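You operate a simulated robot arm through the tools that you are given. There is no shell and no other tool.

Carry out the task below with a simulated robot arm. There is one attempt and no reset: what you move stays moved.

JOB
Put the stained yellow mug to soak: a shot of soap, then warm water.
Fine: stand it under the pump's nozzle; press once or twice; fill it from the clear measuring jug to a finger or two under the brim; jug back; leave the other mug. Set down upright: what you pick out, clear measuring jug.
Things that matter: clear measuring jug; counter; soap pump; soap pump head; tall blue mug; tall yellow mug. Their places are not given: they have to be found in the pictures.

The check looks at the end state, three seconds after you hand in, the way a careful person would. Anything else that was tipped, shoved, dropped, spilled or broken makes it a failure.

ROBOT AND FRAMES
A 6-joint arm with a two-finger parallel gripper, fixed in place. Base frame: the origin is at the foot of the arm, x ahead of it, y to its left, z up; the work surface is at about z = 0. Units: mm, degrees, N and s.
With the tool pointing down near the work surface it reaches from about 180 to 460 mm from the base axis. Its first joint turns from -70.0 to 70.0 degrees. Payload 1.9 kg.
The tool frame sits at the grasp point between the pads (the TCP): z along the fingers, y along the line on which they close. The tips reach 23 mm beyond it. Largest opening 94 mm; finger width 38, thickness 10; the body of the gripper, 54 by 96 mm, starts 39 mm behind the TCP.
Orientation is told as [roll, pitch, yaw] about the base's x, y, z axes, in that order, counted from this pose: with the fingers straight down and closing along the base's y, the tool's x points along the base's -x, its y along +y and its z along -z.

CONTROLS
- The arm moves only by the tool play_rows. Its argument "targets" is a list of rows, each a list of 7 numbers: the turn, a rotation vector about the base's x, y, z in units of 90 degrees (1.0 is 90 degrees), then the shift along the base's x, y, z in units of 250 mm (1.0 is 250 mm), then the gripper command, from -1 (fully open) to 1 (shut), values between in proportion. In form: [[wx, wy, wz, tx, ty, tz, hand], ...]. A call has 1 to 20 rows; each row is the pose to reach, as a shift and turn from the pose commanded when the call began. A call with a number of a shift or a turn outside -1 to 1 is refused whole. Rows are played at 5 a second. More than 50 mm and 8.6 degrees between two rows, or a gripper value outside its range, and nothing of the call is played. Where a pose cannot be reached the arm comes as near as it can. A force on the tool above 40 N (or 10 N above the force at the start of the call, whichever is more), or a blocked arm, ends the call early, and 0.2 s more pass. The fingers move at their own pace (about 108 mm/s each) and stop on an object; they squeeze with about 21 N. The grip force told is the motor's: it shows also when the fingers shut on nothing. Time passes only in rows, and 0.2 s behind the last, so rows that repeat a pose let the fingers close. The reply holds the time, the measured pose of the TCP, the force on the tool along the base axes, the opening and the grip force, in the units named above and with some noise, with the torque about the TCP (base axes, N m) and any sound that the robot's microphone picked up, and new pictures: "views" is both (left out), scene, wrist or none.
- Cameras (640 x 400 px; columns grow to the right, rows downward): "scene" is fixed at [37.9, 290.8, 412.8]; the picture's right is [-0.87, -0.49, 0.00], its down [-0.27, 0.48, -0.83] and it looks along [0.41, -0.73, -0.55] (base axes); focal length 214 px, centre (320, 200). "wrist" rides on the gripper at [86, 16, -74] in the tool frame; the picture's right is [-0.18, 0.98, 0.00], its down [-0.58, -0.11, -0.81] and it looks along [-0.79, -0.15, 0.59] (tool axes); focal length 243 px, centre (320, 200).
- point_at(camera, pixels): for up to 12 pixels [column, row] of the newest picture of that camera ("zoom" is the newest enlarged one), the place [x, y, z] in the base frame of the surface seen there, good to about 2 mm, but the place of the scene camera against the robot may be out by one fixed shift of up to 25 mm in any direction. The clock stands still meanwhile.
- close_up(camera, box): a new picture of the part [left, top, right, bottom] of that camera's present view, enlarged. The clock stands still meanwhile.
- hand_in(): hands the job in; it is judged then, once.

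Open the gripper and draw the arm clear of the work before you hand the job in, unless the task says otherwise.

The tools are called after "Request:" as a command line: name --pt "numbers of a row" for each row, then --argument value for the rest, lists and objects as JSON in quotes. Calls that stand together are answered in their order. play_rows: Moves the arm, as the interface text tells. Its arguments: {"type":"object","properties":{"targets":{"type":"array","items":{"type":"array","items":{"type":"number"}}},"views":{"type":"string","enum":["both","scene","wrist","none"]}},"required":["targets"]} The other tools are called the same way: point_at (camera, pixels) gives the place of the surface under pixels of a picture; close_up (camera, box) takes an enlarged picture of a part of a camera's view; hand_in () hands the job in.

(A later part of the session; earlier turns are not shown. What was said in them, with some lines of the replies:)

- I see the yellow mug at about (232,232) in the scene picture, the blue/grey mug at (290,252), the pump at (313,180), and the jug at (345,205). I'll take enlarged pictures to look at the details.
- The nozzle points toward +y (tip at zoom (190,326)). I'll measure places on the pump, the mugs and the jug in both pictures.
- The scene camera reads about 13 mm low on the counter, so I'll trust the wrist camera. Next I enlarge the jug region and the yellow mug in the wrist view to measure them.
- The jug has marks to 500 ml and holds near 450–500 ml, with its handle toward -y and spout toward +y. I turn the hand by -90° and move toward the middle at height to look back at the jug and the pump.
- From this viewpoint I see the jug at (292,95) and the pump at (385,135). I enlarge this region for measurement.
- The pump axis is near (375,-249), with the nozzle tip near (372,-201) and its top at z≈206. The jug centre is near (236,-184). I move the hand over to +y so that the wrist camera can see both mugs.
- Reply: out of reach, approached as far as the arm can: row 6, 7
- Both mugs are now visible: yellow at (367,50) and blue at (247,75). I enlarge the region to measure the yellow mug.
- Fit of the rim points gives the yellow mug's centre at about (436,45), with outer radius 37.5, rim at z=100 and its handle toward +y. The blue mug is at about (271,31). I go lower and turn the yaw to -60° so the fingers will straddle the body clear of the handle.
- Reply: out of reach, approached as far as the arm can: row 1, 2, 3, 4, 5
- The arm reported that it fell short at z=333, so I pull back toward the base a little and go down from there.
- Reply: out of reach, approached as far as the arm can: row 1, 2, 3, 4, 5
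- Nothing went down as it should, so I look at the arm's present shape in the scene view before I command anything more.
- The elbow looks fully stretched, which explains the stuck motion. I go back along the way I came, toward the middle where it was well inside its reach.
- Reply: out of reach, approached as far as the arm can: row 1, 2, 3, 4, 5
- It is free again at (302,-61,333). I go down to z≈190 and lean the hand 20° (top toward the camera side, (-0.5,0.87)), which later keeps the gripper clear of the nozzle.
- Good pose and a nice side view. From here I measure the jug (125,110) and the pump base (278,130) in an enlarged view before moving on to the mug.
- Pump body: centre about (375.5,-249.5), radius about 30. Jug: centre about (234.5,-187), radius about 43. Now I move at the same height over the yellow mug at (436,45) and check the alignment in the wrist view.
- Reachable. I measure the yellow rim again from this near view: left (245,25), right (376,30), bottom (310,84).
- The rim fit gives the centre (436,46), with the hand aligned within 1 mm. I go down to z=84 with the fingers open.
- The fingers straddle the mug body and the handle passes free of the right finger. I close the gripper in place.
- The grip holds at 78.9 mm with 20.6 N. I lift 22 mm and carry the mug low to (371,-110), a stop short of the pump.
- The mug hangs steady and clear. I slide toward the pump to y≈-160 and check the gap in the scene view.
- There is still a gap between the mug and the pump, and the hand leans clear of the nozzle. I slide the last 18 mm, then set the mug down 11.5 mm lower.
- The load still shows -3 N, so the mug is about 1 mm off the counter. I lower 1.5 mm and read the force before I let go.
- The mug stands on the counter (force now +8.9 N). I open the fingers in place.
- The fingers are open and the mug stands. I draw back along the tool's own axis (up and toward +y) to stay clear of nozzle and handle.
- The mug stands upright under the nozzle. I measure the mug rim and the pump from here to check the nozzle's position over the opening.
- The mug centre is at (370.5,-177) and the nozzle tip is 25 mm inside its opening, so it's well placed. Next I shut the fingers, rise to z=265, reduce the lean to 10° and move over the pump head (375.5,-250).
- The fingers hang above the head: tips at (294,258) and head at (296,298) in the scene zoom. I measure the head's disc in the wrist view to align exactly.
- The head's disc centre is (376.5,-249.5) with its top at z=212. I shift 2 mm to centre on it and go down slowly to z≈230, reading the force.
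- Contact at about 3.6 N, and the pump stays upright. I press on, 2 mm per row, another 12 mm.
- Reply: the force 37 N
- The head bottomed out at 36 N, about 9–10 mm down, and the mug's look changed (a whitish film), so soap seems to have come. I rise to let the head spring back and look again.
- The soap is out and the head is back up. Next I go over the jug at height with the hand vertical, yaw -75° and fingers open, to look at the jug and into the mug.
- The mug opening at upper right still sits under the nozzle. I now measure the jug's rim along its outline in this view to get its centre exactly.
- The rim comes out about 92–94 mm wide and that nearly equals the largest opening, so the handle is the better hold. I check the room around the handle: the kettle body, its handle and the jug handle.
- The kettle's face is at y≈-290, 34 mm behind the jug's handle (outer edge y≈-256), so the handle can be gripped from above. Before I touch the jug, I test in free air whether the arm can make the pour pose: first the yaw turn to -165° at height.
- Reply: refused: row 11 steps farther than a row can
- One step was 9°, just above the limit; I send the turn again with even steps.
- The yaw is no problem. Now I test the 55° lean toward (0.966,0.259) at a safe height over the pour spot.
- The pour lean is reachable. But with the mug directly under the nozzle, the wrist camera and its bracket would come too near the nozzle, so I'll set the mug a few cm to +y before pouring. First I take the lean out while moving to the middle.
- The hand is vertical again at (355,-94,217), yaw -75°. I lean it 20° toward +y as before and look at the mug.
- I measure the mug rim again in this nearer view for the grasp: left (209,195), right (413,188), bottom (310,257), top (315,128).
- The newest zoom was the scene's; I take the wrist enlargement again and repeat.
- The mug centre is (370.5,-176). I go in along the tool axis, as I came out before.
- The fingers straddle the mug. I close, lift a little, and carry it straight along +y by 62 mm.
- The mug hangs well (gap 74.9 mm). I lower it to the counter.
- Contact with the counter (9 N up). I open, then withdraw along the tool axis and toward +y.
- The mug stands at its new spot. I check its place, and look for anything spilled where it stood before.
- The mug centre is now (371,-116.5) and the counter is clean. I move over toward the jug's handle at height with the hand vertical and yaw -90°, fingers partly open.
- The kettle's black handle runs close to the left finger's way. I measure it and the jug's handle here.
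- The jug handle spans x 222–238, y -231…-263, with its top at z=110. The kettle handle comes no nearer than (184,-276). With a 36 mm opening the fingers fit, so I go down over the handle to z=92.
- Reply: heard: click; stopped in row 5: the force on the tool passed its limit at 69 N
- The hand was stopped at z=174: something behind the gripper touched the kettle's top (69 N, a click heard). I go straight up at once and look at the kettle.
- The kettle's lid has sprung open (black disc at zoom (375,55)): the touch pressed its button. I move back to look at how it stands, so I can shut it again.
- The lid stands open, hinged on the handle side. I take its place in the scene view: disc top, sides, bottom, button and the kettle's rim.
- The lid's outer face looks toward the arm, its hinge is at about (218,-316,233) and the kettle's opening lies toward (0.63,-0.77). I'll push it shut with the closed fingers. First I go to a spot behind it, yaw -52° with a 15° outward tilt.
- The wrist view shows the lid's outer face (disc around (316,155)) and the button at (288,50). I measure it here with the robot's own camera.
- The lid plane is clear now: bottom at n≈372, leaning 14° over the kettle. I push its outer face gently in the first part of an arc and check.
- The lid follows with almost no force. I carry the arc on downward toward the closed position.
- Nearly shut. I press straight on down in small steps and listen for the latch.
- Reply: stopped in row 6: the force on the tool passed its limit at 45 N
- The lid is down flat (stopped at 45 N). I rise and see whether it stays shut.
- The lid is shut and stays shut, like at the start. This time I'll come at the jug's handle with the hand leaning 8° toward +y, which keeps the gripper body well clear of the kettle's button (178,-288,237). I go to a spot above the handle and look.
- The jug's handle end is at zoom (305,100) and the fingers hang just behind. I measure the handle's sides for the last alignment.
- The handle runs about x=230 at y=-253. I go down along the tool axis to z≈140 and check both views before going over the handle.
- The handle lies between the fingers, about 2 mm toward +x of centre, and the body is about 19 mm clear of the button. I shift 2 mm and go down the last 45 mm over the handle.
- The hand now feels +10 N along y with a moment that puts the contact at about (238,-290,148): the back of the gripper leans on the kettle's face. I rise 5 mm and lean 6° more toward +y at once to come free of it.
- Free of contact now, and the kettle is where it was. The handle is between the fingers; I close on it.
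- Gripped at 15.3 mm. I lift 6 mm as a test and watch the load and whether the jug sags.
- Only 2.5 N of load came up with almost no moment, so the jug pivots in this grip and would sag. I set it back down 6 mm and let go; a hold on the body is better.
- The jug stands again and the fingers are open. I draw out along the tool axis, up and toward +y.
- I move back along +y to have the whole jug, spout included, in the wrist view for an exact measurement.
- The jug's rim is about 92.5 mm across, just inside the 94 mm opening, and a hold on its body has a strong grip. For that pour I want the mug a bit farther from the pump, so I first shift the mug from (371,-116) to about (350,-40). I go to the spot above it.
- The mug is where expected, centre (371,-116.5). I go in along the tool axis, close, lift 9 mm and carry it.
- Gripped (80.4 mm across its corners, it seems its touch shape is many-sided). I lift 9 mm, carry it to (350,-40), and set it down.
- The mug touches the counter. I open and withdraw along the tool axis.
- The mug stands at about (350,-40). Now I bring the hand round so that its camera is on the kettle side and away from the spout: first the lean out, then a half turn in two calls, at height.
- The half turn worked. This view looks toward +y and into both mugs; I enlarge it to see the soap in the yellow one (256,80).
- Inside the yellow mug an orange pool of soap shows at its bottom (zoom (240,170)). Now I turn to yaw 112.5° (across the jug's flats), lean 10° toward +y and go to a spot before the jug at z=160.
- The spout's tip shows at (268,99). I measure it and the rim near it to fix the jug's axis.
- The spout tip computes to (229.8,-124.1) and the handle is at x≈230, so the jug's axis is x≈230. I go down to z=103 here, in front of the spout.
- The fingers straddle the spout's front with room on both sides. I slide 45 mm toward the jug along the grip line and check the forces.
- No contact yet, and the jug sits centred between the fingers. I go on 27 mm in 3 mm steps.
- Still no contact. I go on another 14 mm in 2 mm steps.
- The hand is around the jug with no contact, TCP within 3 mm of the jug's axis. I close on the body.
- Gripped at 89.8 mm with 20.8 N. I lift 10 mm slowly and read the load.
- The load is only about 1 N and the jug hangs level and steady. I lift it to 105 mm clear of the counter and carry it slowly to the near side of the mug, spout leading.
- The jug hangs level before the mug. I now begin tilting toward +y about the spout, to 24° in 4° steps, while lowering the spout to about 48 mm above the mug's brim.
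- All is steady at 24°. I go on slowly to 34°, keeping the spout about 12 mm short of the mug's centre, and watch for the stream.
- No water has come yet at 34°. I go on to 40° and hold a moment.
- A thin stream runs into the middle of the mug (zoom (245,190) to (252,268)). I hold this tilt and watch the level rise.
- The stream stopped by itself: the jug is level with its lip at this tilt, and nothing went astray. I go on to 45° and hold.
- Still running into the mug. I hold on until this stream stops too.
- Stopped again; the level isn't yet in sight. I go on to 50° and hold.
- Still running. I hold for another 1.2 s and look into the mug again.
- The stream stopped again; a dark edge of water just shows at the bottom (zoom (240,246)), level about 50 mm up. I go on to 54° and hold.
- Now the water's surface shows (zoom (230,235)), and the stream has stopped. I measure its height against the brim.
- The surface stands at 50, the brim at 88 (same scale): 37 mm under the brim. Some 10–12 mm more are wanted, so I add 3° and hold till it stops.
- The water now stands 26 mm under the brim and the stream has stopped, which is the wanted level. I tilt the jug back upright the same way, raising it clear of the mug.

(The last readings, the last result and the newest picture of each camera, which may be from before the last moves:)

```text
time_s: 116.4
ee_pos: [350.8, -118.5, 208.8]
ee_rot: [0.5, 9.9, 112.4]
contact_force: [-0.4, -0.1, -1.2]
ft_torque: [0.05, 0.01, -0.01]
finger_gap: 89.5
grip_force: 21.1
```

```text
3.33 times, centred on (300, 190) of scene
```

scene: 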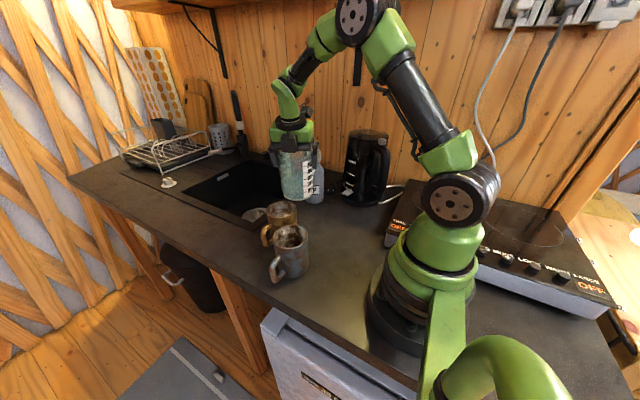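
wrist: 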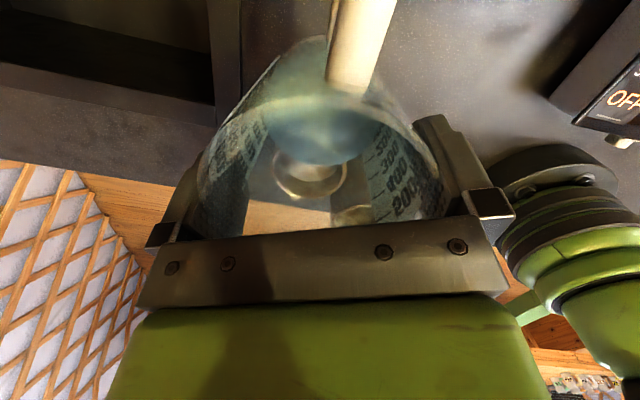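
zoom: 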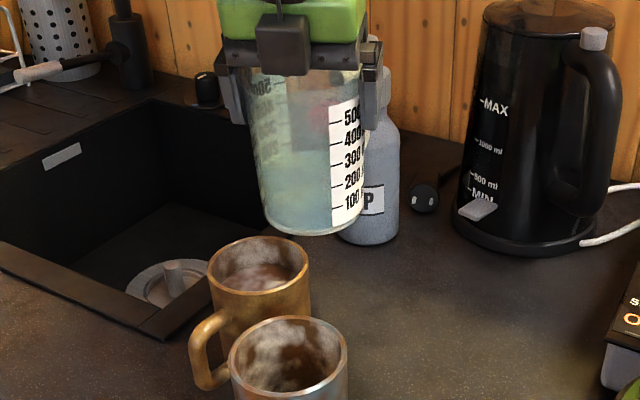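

The jug is upright with about 250 ml left, nothing spilled, and the mug is filled. I carry the jug back over its old spot and lower it to about 8 mm above the counter.

Request:
play_rows --pt "0 0 0 -0.06 -0.03 0 1" --pt "0 0 0 -0.14 -0.07 0 1" --pt "0 0 0 -0.22 -0.115 0 1" --pt "0 0 0 -0.3 -0.157 0 1" --pt "0 0 0 -0.38 -0.2 0 1" --pt "0 0 0 -0.45 -0.236 0 1" --pt "0 0 0 -0.484 -0.254 0 1" --pt "0 0 0 -0.484 -0.254 -0.08 1" --pt "0 0 0 -0.484 -0.254 -0.16 1" --pt "0 0 0 -0.484 -0.254 -0.24 1" --pt "0 0 0 -0.484 -0.254 -0.32 1" --pt "0 0 0 -0.484 -0.254 -0.37 1" --pt "0 0 0 -0.484 -0.254 -0.39 1" --pt "0 0 0 -0.484 -0.254 -0.39 1" --views "both"

Request:
close_up --camera "scene" --box '[300, 110, 420, 240]'

```text
time_s: 119.4
ee_pos: [228.4, -182.5, 110.9]
ee_rot: [0.4, 10.0, 112.4]
contact_force: [-0.5, -0.5, -1.4]
ft_torque: [0.0, 0.01, -0.01]
finger_gap: 89.8
grip_force: 20.6
```

scene: 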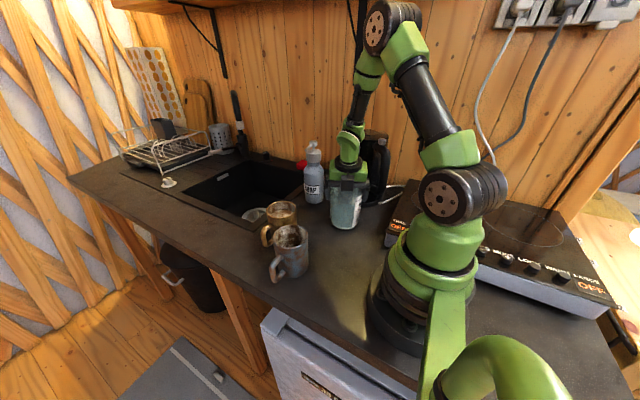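
wrist: 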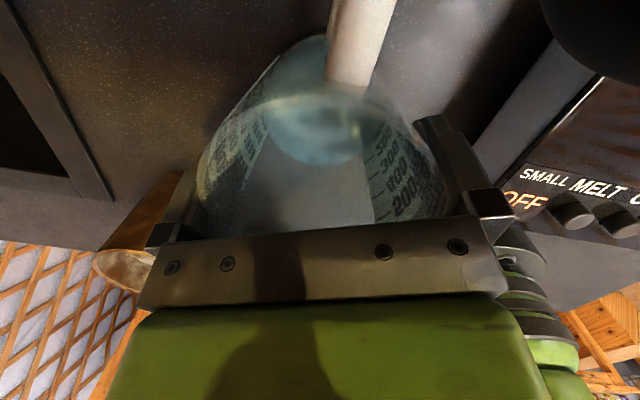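

```text
3.08 times, centred on (360, 175) of scene
```

zoom: 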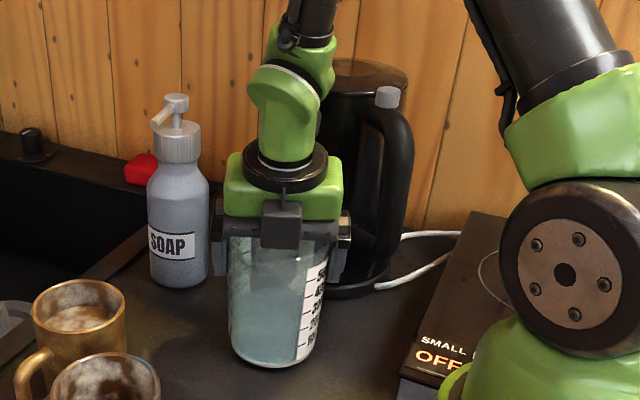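

The jug is over its old place. I lower the last 8 mm in small steps and watch for contact.

Request:
play_rows --pt "0 0 0 0 0 -0.012 1" --pt "0 0 0 0 0 -0.022 1" --pt "0 0 0 0 0 -0.028 1" --pt "0 0 0 0 0 -0.032 1" --pt "0 0 0 0 0 -0.032 1" --views "none"

```text
time_s: 120.6
ee_pos: [229.6, -181.5, 103.0]
ee_rot: [0.4, 10.0, 112.4]
contact_force: [-4.8, -3.6, 19.0]
ft_torque: [-0.03, 0.0, 0.0]
finger_gap: 89.9
grip_force: 20.9
```

Firmly on the counter (19 N). I ease up half a millimetre and open the fingers fully.

Request:
play_rows --pt "0 0 0 0 0 0.002 1" --pt "0 0 0 0 0 0.002 -0.9" --pt "0 0 0 0 0 0.002 -1" --pt "0 0 0 0 0 0.002 -1" --pt "0 0 0 0 0 0.002 -1" --views "wrist"

```text
time_s: 121.8
ee_pos: [229.3, -182.2, 103.2]
ee_rot: [0.4, 10.0, 112.5]
contact_force: [0.1, -0.8, -0.1]
ft_torque: [0.0, 0.0, -0.01]
finger_gap: 94.4
grip_force: 0.1
```

wrist: 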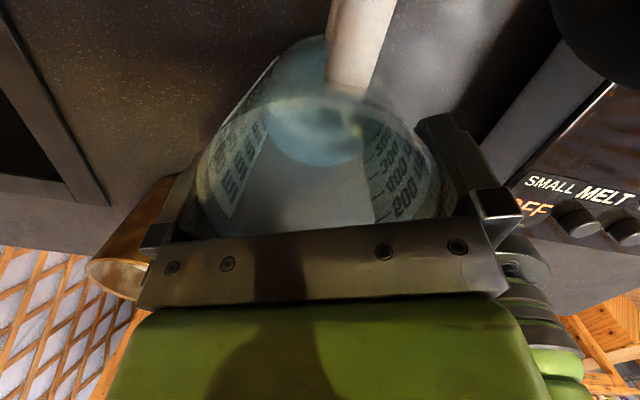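

Released with no forces. I slide straight back out along the same line, slowly at first.

Request:
play_rows --pt "0 0 0 -0.0061 0.0148 0 -1" --pt "0 0 0 -0.0123 0.0296 0 -1" --pt "0 0 0 -0.0214 0.0517 0 -1" --pt "0 0 0 -0.0337 0.0813 0 -1" --pt "0 0 0 -0.049 0.1183 0 -1" --pt "0 0 0 -0.0674 0.1626 0 -1" --pt "0 0 0 -0.0889 0.2144 0 -1" --pt "0 0 0 -0.1103 0.2661 0 -1" --pt "0 0 0 -0.13 0.314 0 -1" --pt "0 0 0 -0.13 0.314 0.1 -1" --pt "0 0 0 -0.13 0.314 0.25 -1" --pt "0 0 0 -0.13 0.314 0.4 -1" --pt "0 0 0 -0.13 0.314 0.4 -1" --views "both"

Request:
close_up --camera "scene" --box '[230, 110, 420, 270]'

```text
time_s: 124.6
ee_pos: [196.7, -101.7, 204.4]
ee_rot: [0.4, 9.9, 112.5]
contact_force: [-0.6, 0.7, 0.8]
ft_torque: [0.03, -0.01, 0.03]
finger_gap: 94.2
grip_force: 0.1
out of reach, approached as far as the arm can: row 10
```

scene: 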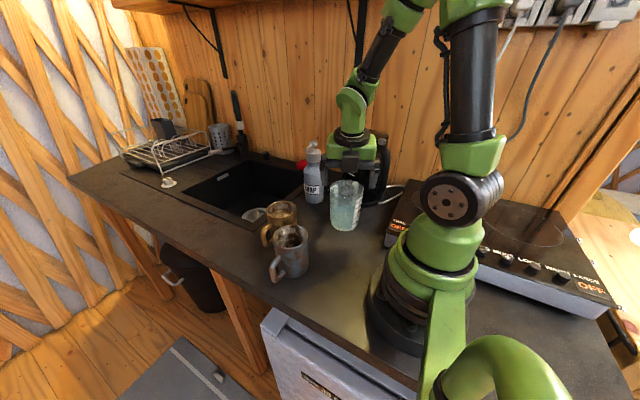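
wrist: 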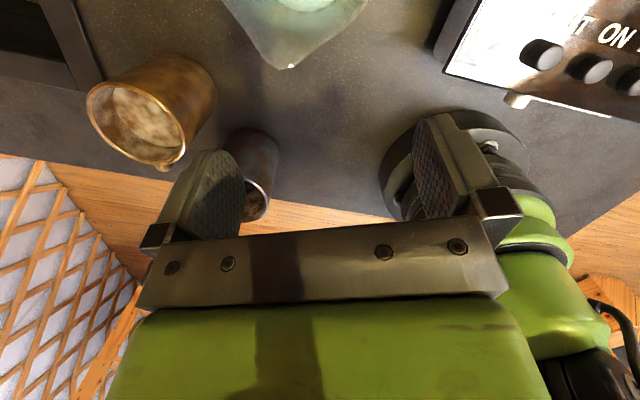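

```text
2.50 times, centred on (325, 190) of scene
```

zoom: 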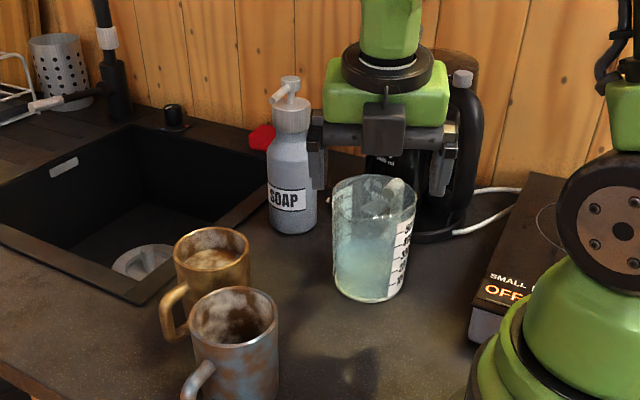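

The jug stands upright in its old place and the mug holds the soapy water. I'll put the mug back under the nozzle, where the job wants it to stand. First I turn the hand back the way it came, at height.

Request:
play_rows --pt "0.0274 0.0055 -0.0624 0.08 0.04 0.05 -1" --pt "0.0549 0.0109 -0.1247 0.16 0.08 0.11 -1" --pt "0.0823 0.0164 -0.1871 0.24 0.12 0.17 -1" --pt "0.1097 0.0218 -0.2494 0.32 0.16 0.22 -1" --pt "0.1097 0.0218 -0.2494 0.32 0.16 0.22 -1" --views "none"

Request:
play_rows --pt "0 0 -0.0909 0 0 0 -1" --pt "0 0 -0.1818 0 0 0 -1" --pt "0 0 -0.2727 0 0 0 -1" --pt "0 0 -0.3636 0 0 0 -1" --pt "0 0 -0.4545 0 0 0 -1" --pt "0 0 -0.5455 0 0 0 -1" --pt "0 0 -0.6364 0 0 0 -1" --pt "0 0 -0.7273 0 0 0 -1" --pt "0 0 -0.8182 0 0 0 -1" --pt "0 0 -0.9091 0 0 0 -1" --pt "0 0 -1.0 0 0 0 -1" --pt "0 0 -1.0 0 0 0 -1" --views "none"

Request:
play_rows --pt "0 0 -0.0833 0 0 0 -1" --pt "0 0 -0.1667 0 0 0 -1" --pt "0 0 -0.25 0 0 0 -1" --pt "0 0 -0.3333 0 0 0 -1" --pt "0 0 -0.4167 0 0 0 -1" --pt "0 0 -0.5 0 0 0 -1" --pt "0 0 -0.5833 0.03 0.02 0 -1" --pt "0 0 -0.6667 0.07 0.04 0 -1" --pt "0 0 -0.75 0.11 0.06 0 -1" --pt "0 0 -0.8333 0.15 0.08 0 -1" --pt "0 0 -0.8333 0.2 0.16 0 -1" --pt "0 0 -0.8333 0.2 0.24 0 -1" --pt "0 0 -0.8333 0.2 0.24 0 -1" --views "both"

```text
time_s: 125.8
ee_pos: [277.1, -64.2, 258.9]
ee_rot: [0.4, 0.0, 89.9]
contact_force: [-0.5, 0.7, 0.0]
ft_torque: [0.06, 0.03, 0.03]
finger_gap: 94.1
grip_force: 0.2
```

```text
time_s: 128.4
ee_pos: [276.0, -62.6, 257.7]
ee_rot: [0.4, 0.0, -0.3]
contact_force: [0.4, -0.2, -0.3]
ft_torque: [0.02, -0.01, 0.0]
finger_gap: 93.8
grip_force: 0.0
```

```text
time_s: 131.2
ee_pos: [327.2, -2.2, 257.4]
ee_rot: [0.4, 0.0, -75.1]
contact_force: [-0.1, -0.2, 0.4]
ft_torque: [0.0, -0.03, 0.04]
finger_gap: 94.0
grip_force: 0.0
```

scene: 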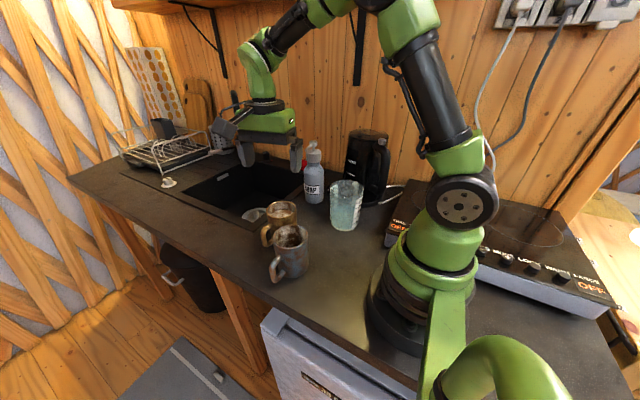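
wrist: 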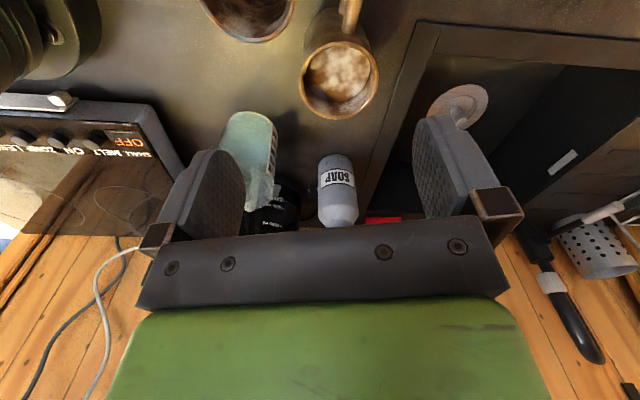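

This view looks into both mugs: the yellow one (340,75) holds foamy water. I measure water level and rim with the robot's own camera.

Request:
close_up --camera "wrist" --box '[270, 0, 410, 130]'

Request:
point_at --camera "zoom" --pixels '[[310, 230], [280, 220], [350, 230], [320, 200], [300, 260], [148, 240], [482, 220], [320, 125], [320, 360], [200, 330], [430, 320], [410, 150]]'

```text
3.08 times, centred on (340, 65) of wrist
```

zoom: 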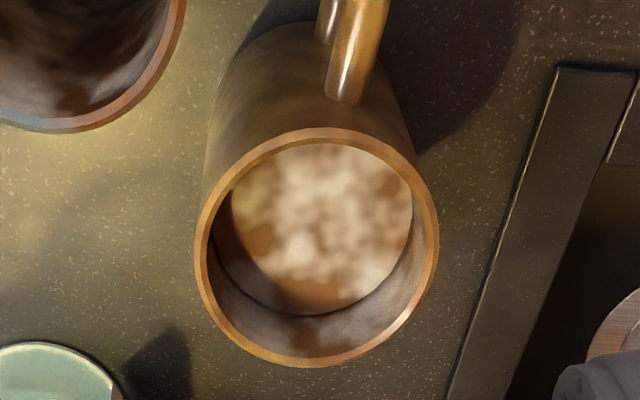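

```text
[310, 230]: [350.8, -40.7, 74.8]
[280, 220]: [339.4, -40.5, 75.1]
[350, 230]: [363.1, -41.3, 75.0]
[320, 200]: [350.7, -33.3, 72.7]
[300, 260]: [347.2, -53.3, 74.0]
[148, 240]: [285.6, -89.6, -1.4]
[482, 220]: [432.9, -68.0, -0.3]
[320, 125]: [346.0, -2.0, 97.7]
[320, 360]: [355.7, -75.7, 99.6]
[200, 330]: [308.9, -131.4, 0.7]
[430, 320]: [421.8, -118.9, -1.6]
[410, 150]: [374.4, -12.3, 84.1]
```

The water stands at z=74.5, the brim at 100: 25 mm under the brim. Now the rim's sides for the grasp.

Request:
point_at --camera "zoom" --pixels '[[200, 240], [434, 235], [210, 195], [425, 190], [222, 310], [415, 305], [260, 345], [375, 345], [270, 138], [365, 138], [315, 132], [310, 362]]'

```text
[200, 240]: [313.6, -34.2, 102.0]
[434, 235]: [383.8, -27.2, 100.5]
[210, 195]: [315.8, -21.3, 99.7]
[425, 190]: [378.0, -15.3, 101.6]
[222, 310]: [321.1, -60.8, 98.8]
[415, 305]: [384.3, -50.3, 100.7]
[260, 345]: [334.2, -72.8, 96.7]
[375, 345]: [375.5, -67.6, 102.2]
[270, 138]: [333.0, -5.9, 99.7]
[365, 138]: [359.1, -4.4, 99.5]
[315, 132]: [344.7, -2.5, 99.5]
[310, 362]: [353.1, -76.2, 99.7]
```

The mug's centre is (350,-39). I lean the hand 20° toward +y and go to the start of the approach line.

Request:
play_rows --pt "-0.0716 -0.0192 0 0.018 -0.0035 -0.09 -1" --pt "-0.1431 -0.0383 0 0.036 -0.007 -0.18 -1" --pt "-0.2147 -0.0575 0 0.054 -0.0104 -0.29 -1" --pt "-0.2147 -0.0575 0 0.054 -0.0104 -0.29 -1" --views "none"

```text
time_s: 132.2
ee_pos: [344.2, -7.8, 184.5]
ee_rot: [0.5, -20.1, -75.1]
contact_force: [-0.2, 0.5, -0.6]
ft_torque: [-0.02, 0.04, 0.01]
finger_gap: 94.1
grip_force: 0.1
```

I go in along the tool axis around the mug, with the fingers open.

Request:
play_rows --pt "0 0 0 0.007 -0.033 -0.1 -1" --pt "0 0 0 0.014 -0.065 -0.2 -1" --pt "0 0 0 0.021 -0.098 -0.3 -1" --pt "0 0 0 0.025 -0.118 -0.365 -1" --pt "0 0 0 0.028 -0.13 -0.402 -1" --pt "0 0 0 0.028 -0.13 -0.402 -1" --views "both"

```text
time_s: 133.6
ee_pos: [347.4, -38.3, 84.6]
ee_rot: [0.4, -19.9, -75.0]
contact_force: [1.1, 0.2, 0.5]
ft_torque: [0.0, 0.0, -0.02]
finger_gap: 94.0
grip_force: 0.1
```

scene: 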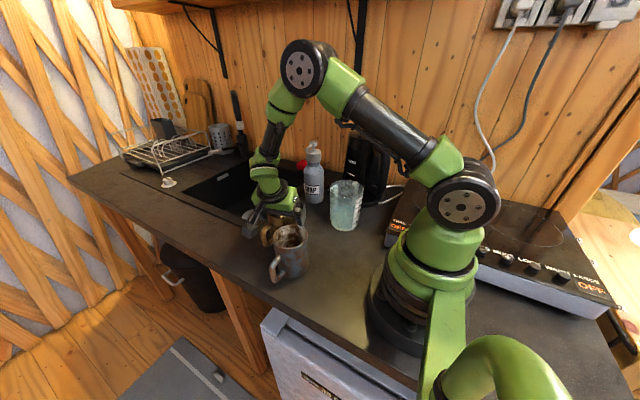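
wrist: 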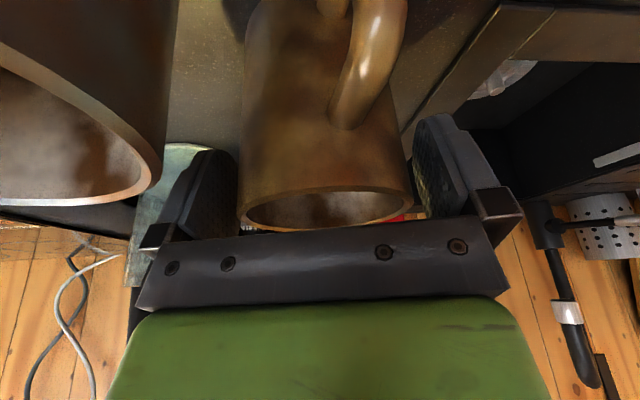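

The fingers are round the filled mug. I close gently in stages.

Request:
play_rows --pt "0 0 0 0 0 0 -0.9" --pt "0 0 0 0 0 0 -0.8" --pt "0 0 0 0 0 0 -0.72" --pt "0 0 0 0 0 0 -0.66" --pt "0 0 0 0 0 0 -0.6" --pt "0 0 0 0 0 0 1" --pt "0 0 0 0 0 0 1" --pt "0 0 0 0 0 0 1" --views "wrist"

```text
time_s: 135.4
ee_pos: [347.7, -38.9, 84.6]
ee_rot: [0.4, -20.0, -75.0]
contact_force: [1.8, 0.1, 2.5]
ft_torque: [-0.01, 0.03, -0.02]
finger_gap: 74.7
grip_force: 21.1
```

wrist: 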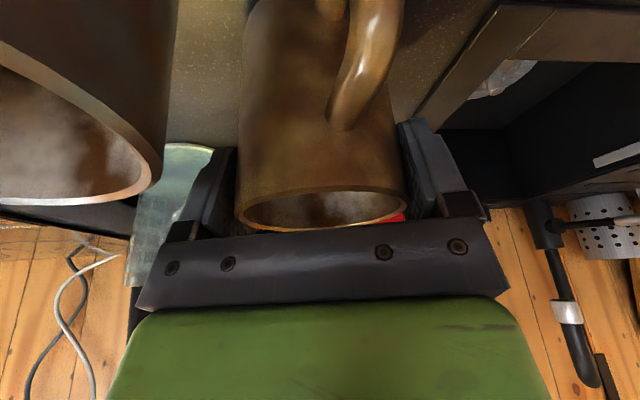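

Gripped flat (74.7 mm). I lift 8 mm and carry the full mug slowly and level to a stop short of the pump.

Request:
play_rows --pt "0 0 0 0 0 0.01 1" --pt "0 0 0 0 0 0.022 1" --pt "0 0 0 0 0 0.032 1" --pt "0 0 0 0.005 -0.02 0.032 1" --pt "0 0 0 0.014 -0.05 0.032 1" --pt "0 0 0 0.024 -0.086 0.032 1" --pt "0 0 0 0.034 -0.122 0.032 1" --pt "0 0 0 0.044 -0.158 0.032 1" --pt "0 0 0 0.054 -0.194 0.032 1" --pt "0 0 0 0.064 -0.23 0.032 1" --pt "0 0 0 0.074 -0.266 0.032 1" --pt "0 0 0 0.082 -0.3 0.032 1" --pt "0 0 0 0.088 -0.324 0.032 1" --pt "0 0 0 0.088 -0.324 0.032 1" --views "both"

Request:
close_up --camera "scene" --box '[240, 130, 370, 250]'

```text
time_s: 138.4
ee_pos: [369.9, -120.4, 94.1]
ee_rot: [0.4, -20.0, -75.0]
contact_force: [-0.3, 0.6, -2.6]
ft_torque: [-0.04, -0.02, -0.01]
finger_gap: 74.8
grip_force: 20.8
```

scene: 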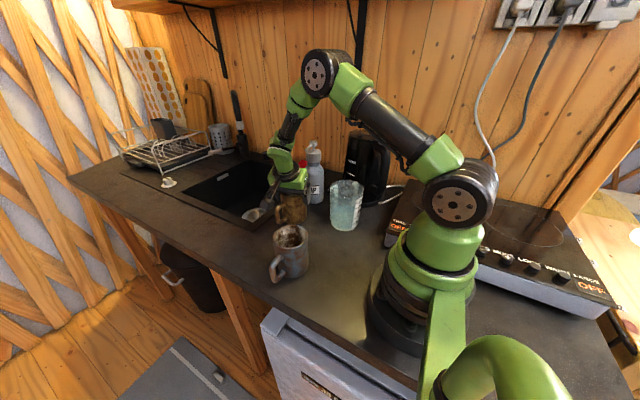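
wrist: 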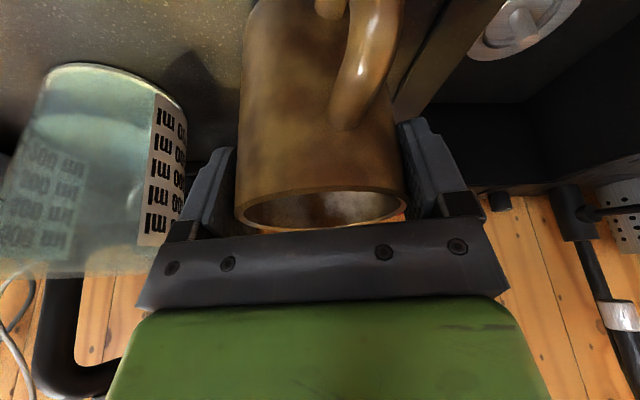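

```text
3.33 times, centred on (305, 190) of scene
```

zoom: 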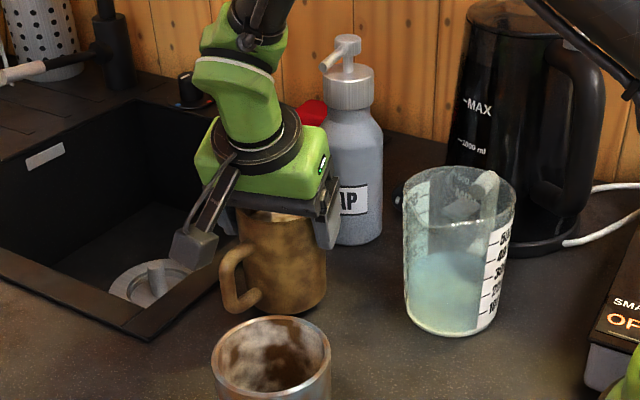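

Level and steady. I slide it the last 55 mm under the nozzle, slowly.

Request:
play_rows --pt "0 0 0 0.0004 -0.02 0 1" --pt "0 0 0 0.0008 -0.05 0 1" --pt "0 0 0 0.0012 -0.085 0 1" --pt "0 0 0 0.0016 -0.12 0 1" --pt "0 0 0 0.002 -0.155 0 1" --pt "0 0 0 0.0024 -0.185 0 1" --pt "0 0 0 0.0024 -0.208 0 1" --pt "0 0 0 0.0024 -0.22 0 1" --pt "0 0 0 0.0024 -0.22 0 1" --views "both"

Request:
close_up --camera "scene" --box '[250, 120, 370, 240]'

```text
time_s: 140.4
ee_pos: [370.1, -174.9, 94.9]
ee_rot: [0.4, -19.9, -74.9]
contact_force: [-1.0, 0.4, -2.2]
ft_torque: [0.01, -0.01, 0.01]
finger_gap: 74.6
grip_force: 21.3
```

scene: 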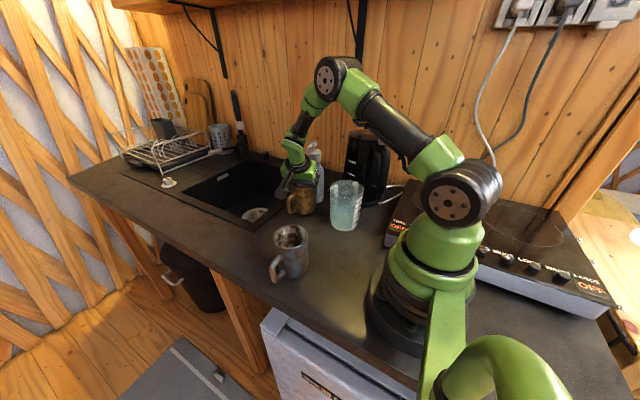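
wrist: 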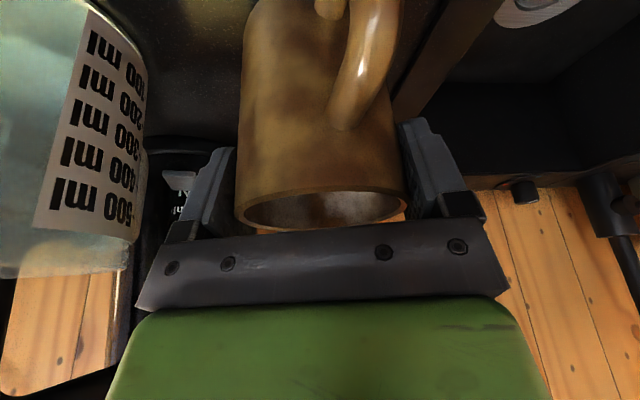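

```text
3.33 times, centred on (310, 180) of scene
```

zoom: 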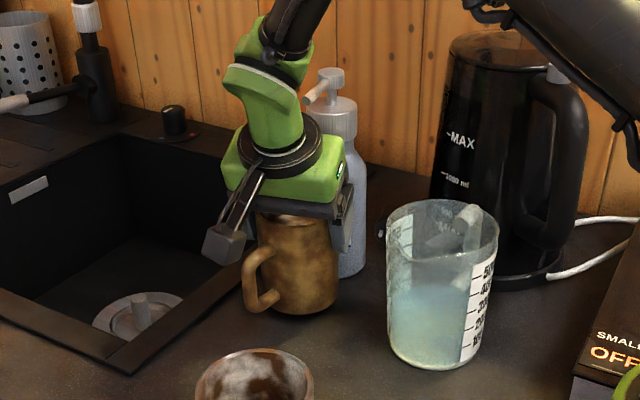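

No contact with the pump. I lower the mug onto the counter in small steps.

Request:
play_rows --pt "0 0 0 0 0 -0.01 1" --pt "0 0 0 0 0 -0.02 1" --pt "0 0 0 0 0 -0.027 1" --pt "0 0 0 0 0 -0.032 1" --pt "0 0 0 0 0 -0.034 1" --views "none"

```text
time_s: 141.6
ee_pos: [369.6, -172.7, 85.4]
ee_rot: [0.4, -20.0, -75.0]
contact_force: [-1.4, 1.4, 1.3]
ft_torque: [0.15, 0.15, -0.01]
finger_gap: 74.7
grip_force: 21.1
```

It has just touched down. I lower half a millimetre more, then open slowly.

Request:
play_rows --pt "0 0 0 0 0 -0.002 1" --pt "0 0 0 0 0 -0.002 1" --pt "0 0 0 0 0 -0.002 -0.62" --pt "0 0 0 0 0 -0.002 -0.7" --pt "0 0 0 0 0 -0.002 -0.85" --pt "0 0 0 0 0 -0.002 -1" --pt "0 0 0 0 0 -0.002 -1" --views "wrist"

```text
time_s: 143.2
ee_pos: [369.8, -175.7, 85.1]
ee_rot: [0.4, -20.0, -75.0]
contact_force: [0.1, -1.5, 1.0]
ft_torque: [-0.02, 0.0, 0.01]
finger_gap: 94.1
grip_force: 0.1
```

wrist: 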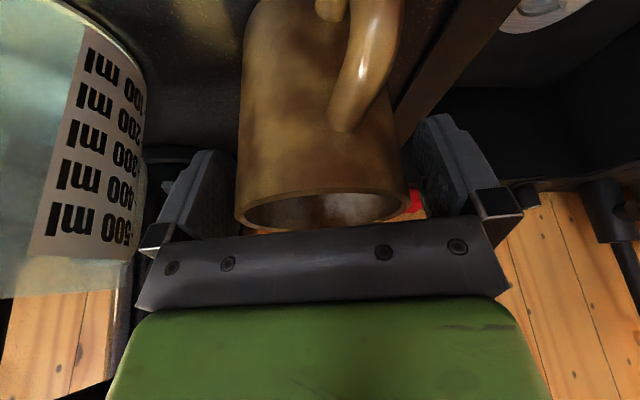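

The mug stands free. I withdraw along the tool axis and well toward +y and up.

Request:
play_rows --pt "0 0 0 -0.005 0.017 0.047 -1" --pt "0 0 0 -0.013 0.05 0.141 -1" --pt "0 0 0 -0.022 0.083 0.235 -1" --pt "0 0 0 -0.031 0.116 0.329 -1" --pt "0 0 0 -0.04 0.15 0.42 -1" --pt "0 0 0 -0.06 0.27 0.46 -1" --pt "0 0 0 -0.08 0.4 0.5 -1" --pt "0 0 0 -0.1 0.5 0.55 -1" --pt "0 0 0 -0.1 0.5 0.55 -1" --views "both"

Request:
close_up --camera "scene" --box '[240, 100, 430, 260]'

Request:
close_up --camera "wrist" --box '[180, 0, 480, 220]'

```text
time_s: 145.2
ee_pos: [344.6, -49.9, 222.5]
ee_rot: [0.5, -19.9, -75.0]
contact_force: [0.4, -1.9, -0.7]
ft_torque: [-0.02, 0.01, 0.01]
finger_gap: 94.1
grip_force: 0.0
```

scene: 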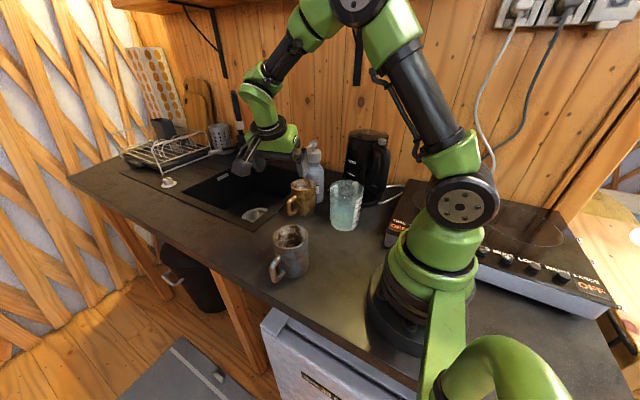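
wrist: 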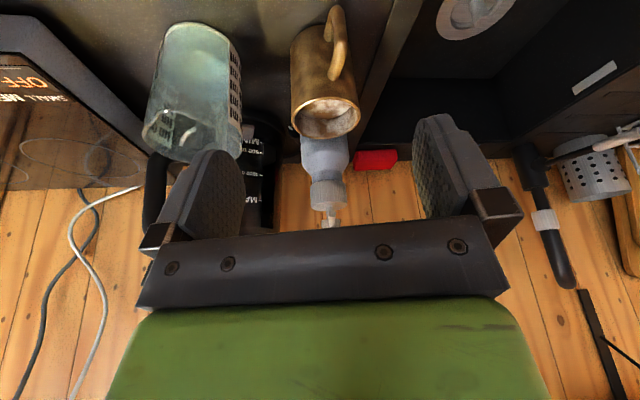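

```text
2.50 times, centred on (335, 180) of scene
```

zoom: 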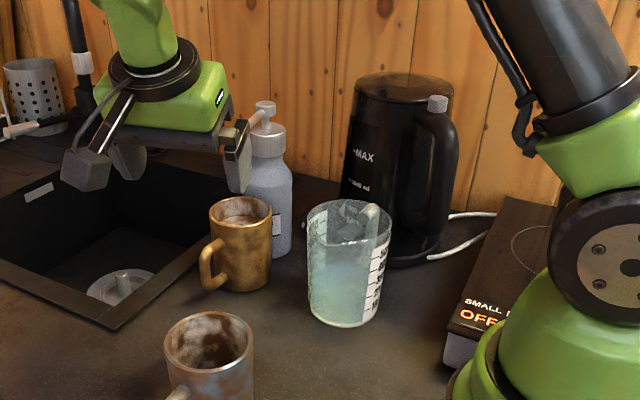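

```text
1.82 times, centred on (330, 110) of wrist
```

zoom: 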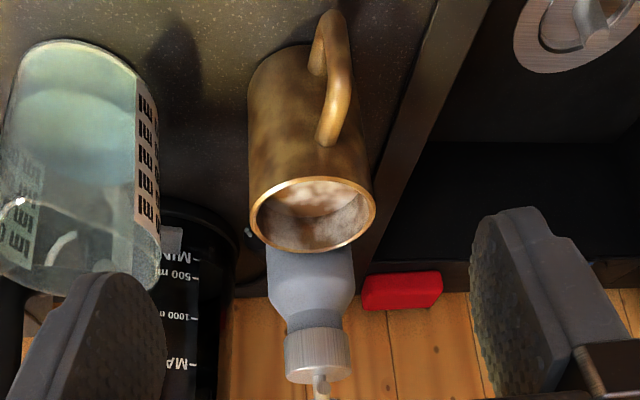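

The mug stands under the nozzle, the jug is back. I compare with the first picture using the same box, and measure the final places.

Request:
close_up --camera "scene" --box '[190, 120, 430, 300]'

Request:
point_at --camera "wrist" --pixels '[[292, 118], [360, 114], [325, 97], [325, 137], [305, 131], [345, 132], [330, 110], [320, 112], [190, 22], [150, 130], [240, 130], [345, 20]]'

Request:
point_at --camera "scene" --pixels '[[331, 190], [361, 188], [332, 222], [290, 230], [275, 235], [306, 233], [302, 188], [298, 186], [303, 191], [292, 187], [314, 186], [303, 179]]'

```text
2.22 times, centred on (310, 210) of scene
```

zoom: 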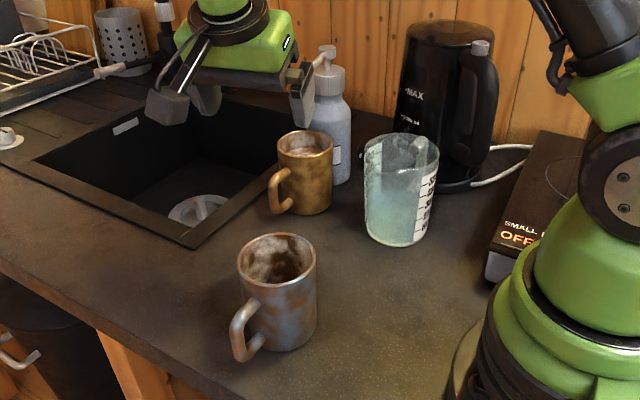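

```text
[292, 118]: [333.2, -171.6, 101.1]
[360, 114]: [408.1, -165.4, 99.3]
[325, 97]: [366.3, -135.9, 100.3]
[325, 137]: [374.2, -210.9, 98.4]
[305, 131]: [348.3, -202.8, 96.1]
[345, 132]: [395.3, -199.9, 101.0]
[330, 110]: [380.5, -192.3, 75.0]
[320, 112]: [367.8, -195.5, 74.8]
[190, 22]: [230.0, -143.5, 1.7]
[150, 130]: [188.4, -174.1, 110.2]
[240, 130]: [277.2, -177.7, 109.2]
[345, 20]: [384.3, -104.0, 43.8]
```

```text
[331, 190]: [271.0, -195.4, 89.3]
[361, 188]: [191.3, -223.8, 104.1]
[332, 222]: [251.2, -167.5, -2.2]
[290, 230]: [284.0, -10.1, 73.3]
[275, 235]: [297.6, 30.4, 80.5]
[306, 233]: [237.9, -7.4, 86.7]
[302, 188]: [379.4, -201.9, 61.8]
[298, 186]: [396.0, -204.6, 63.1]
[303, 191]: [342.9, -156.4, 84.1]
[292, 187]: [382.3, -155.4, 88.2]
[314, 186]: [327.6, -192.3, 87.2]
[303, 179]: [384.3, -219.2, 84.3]
```

All is in place: water 25 mm under the brim, blue mug and jug where they were, counter clean. I draw the arm up and away from the work.

Request:
play_rows --pt "0 0 0 -0.04 0.02 0.12 -1" --pt "0 0 0 -0.1 0.04 0.24 -1" --pt "0 0 0 -0.16 0.06 0.36 -1" --pt "0 0 0 -0.24 0.06 0.43 -1" --pt "0 0 0 -0.24 0.06 0.43 -1" --pt "0 0 0 -0.24 0.06 0.43 -1" --views "both"

Request:
close_up --camera "scene" --box '[230, 110, 430, 270]'

```text
time_s: 146.6
ee_pos: [283.9, -33.6, 329.3]
ee_rot: [0.4, -20.0, -75.1]
contact_force: [0.4, 0.4, -0.4]
ft_torque: [0.02, 0.0, 0.01]
finger_gap: 93.9
grip_force: 0.0
```

scene: 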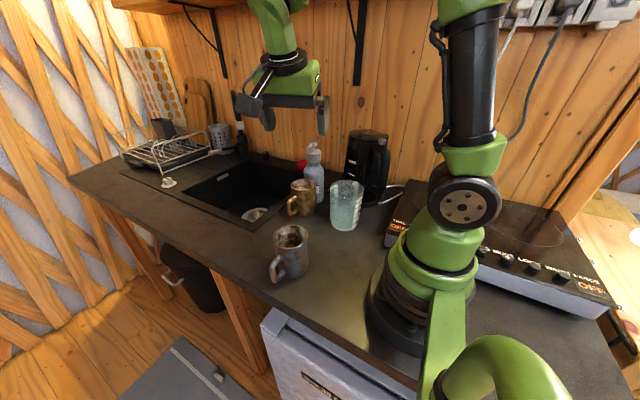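
wrist: 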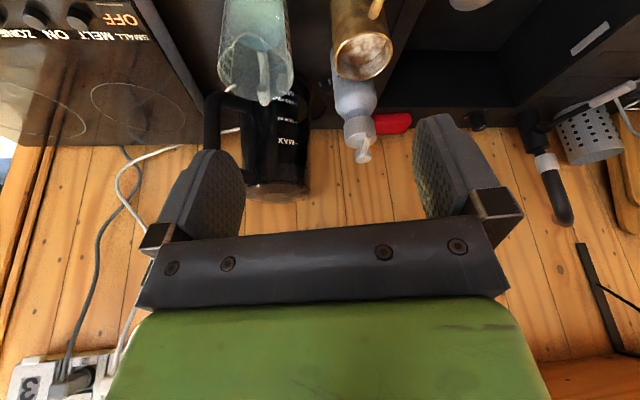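

```text
2.50 times, centred on (330, 190) of scene
```

zoom: 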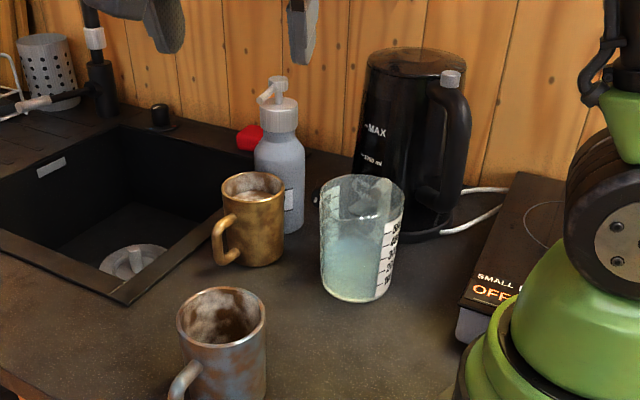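

The final pictures show the yellow mug upright under the nozzle, with soap and water 25 mm under the brim. The jug is upright in its old place, the blue mug is untouched, the kettle lid is shut and the counter is clean. The gripper is open and clear, so I hand in.

Request:
hand_in

```text
The job is handed in.
```

The yellow mug is soaking. It stands upright under the pump's nozzle, with one shot of soap and warm water to about 25 mm under the brim.

- **Soap:** I pressed the pump once, to the bottom of its stroke. A pool of soap showed in the mug afterwards.
- **Filling:** I moved the mug a short way from the pump so the jug could reach it, poured, then carried it back under the nozzle. I saw no spill.
- **Jug:** It is upright and back within a few millimetres of where it started, with roughly half its water left.
- **Blue mug:** I didn't touch it. It measures in the same place as at the start.
- **Kettle:** While reaching for the jug's handle, the gripper hit the kettle and its lid sprang open. I pushed the lid shut and it has stayed shut. The gripper also leaned briefly on the kettle's side; the kettle shows no visible shift from the first pictures.

The gripper is open and the arm is clear of the work.
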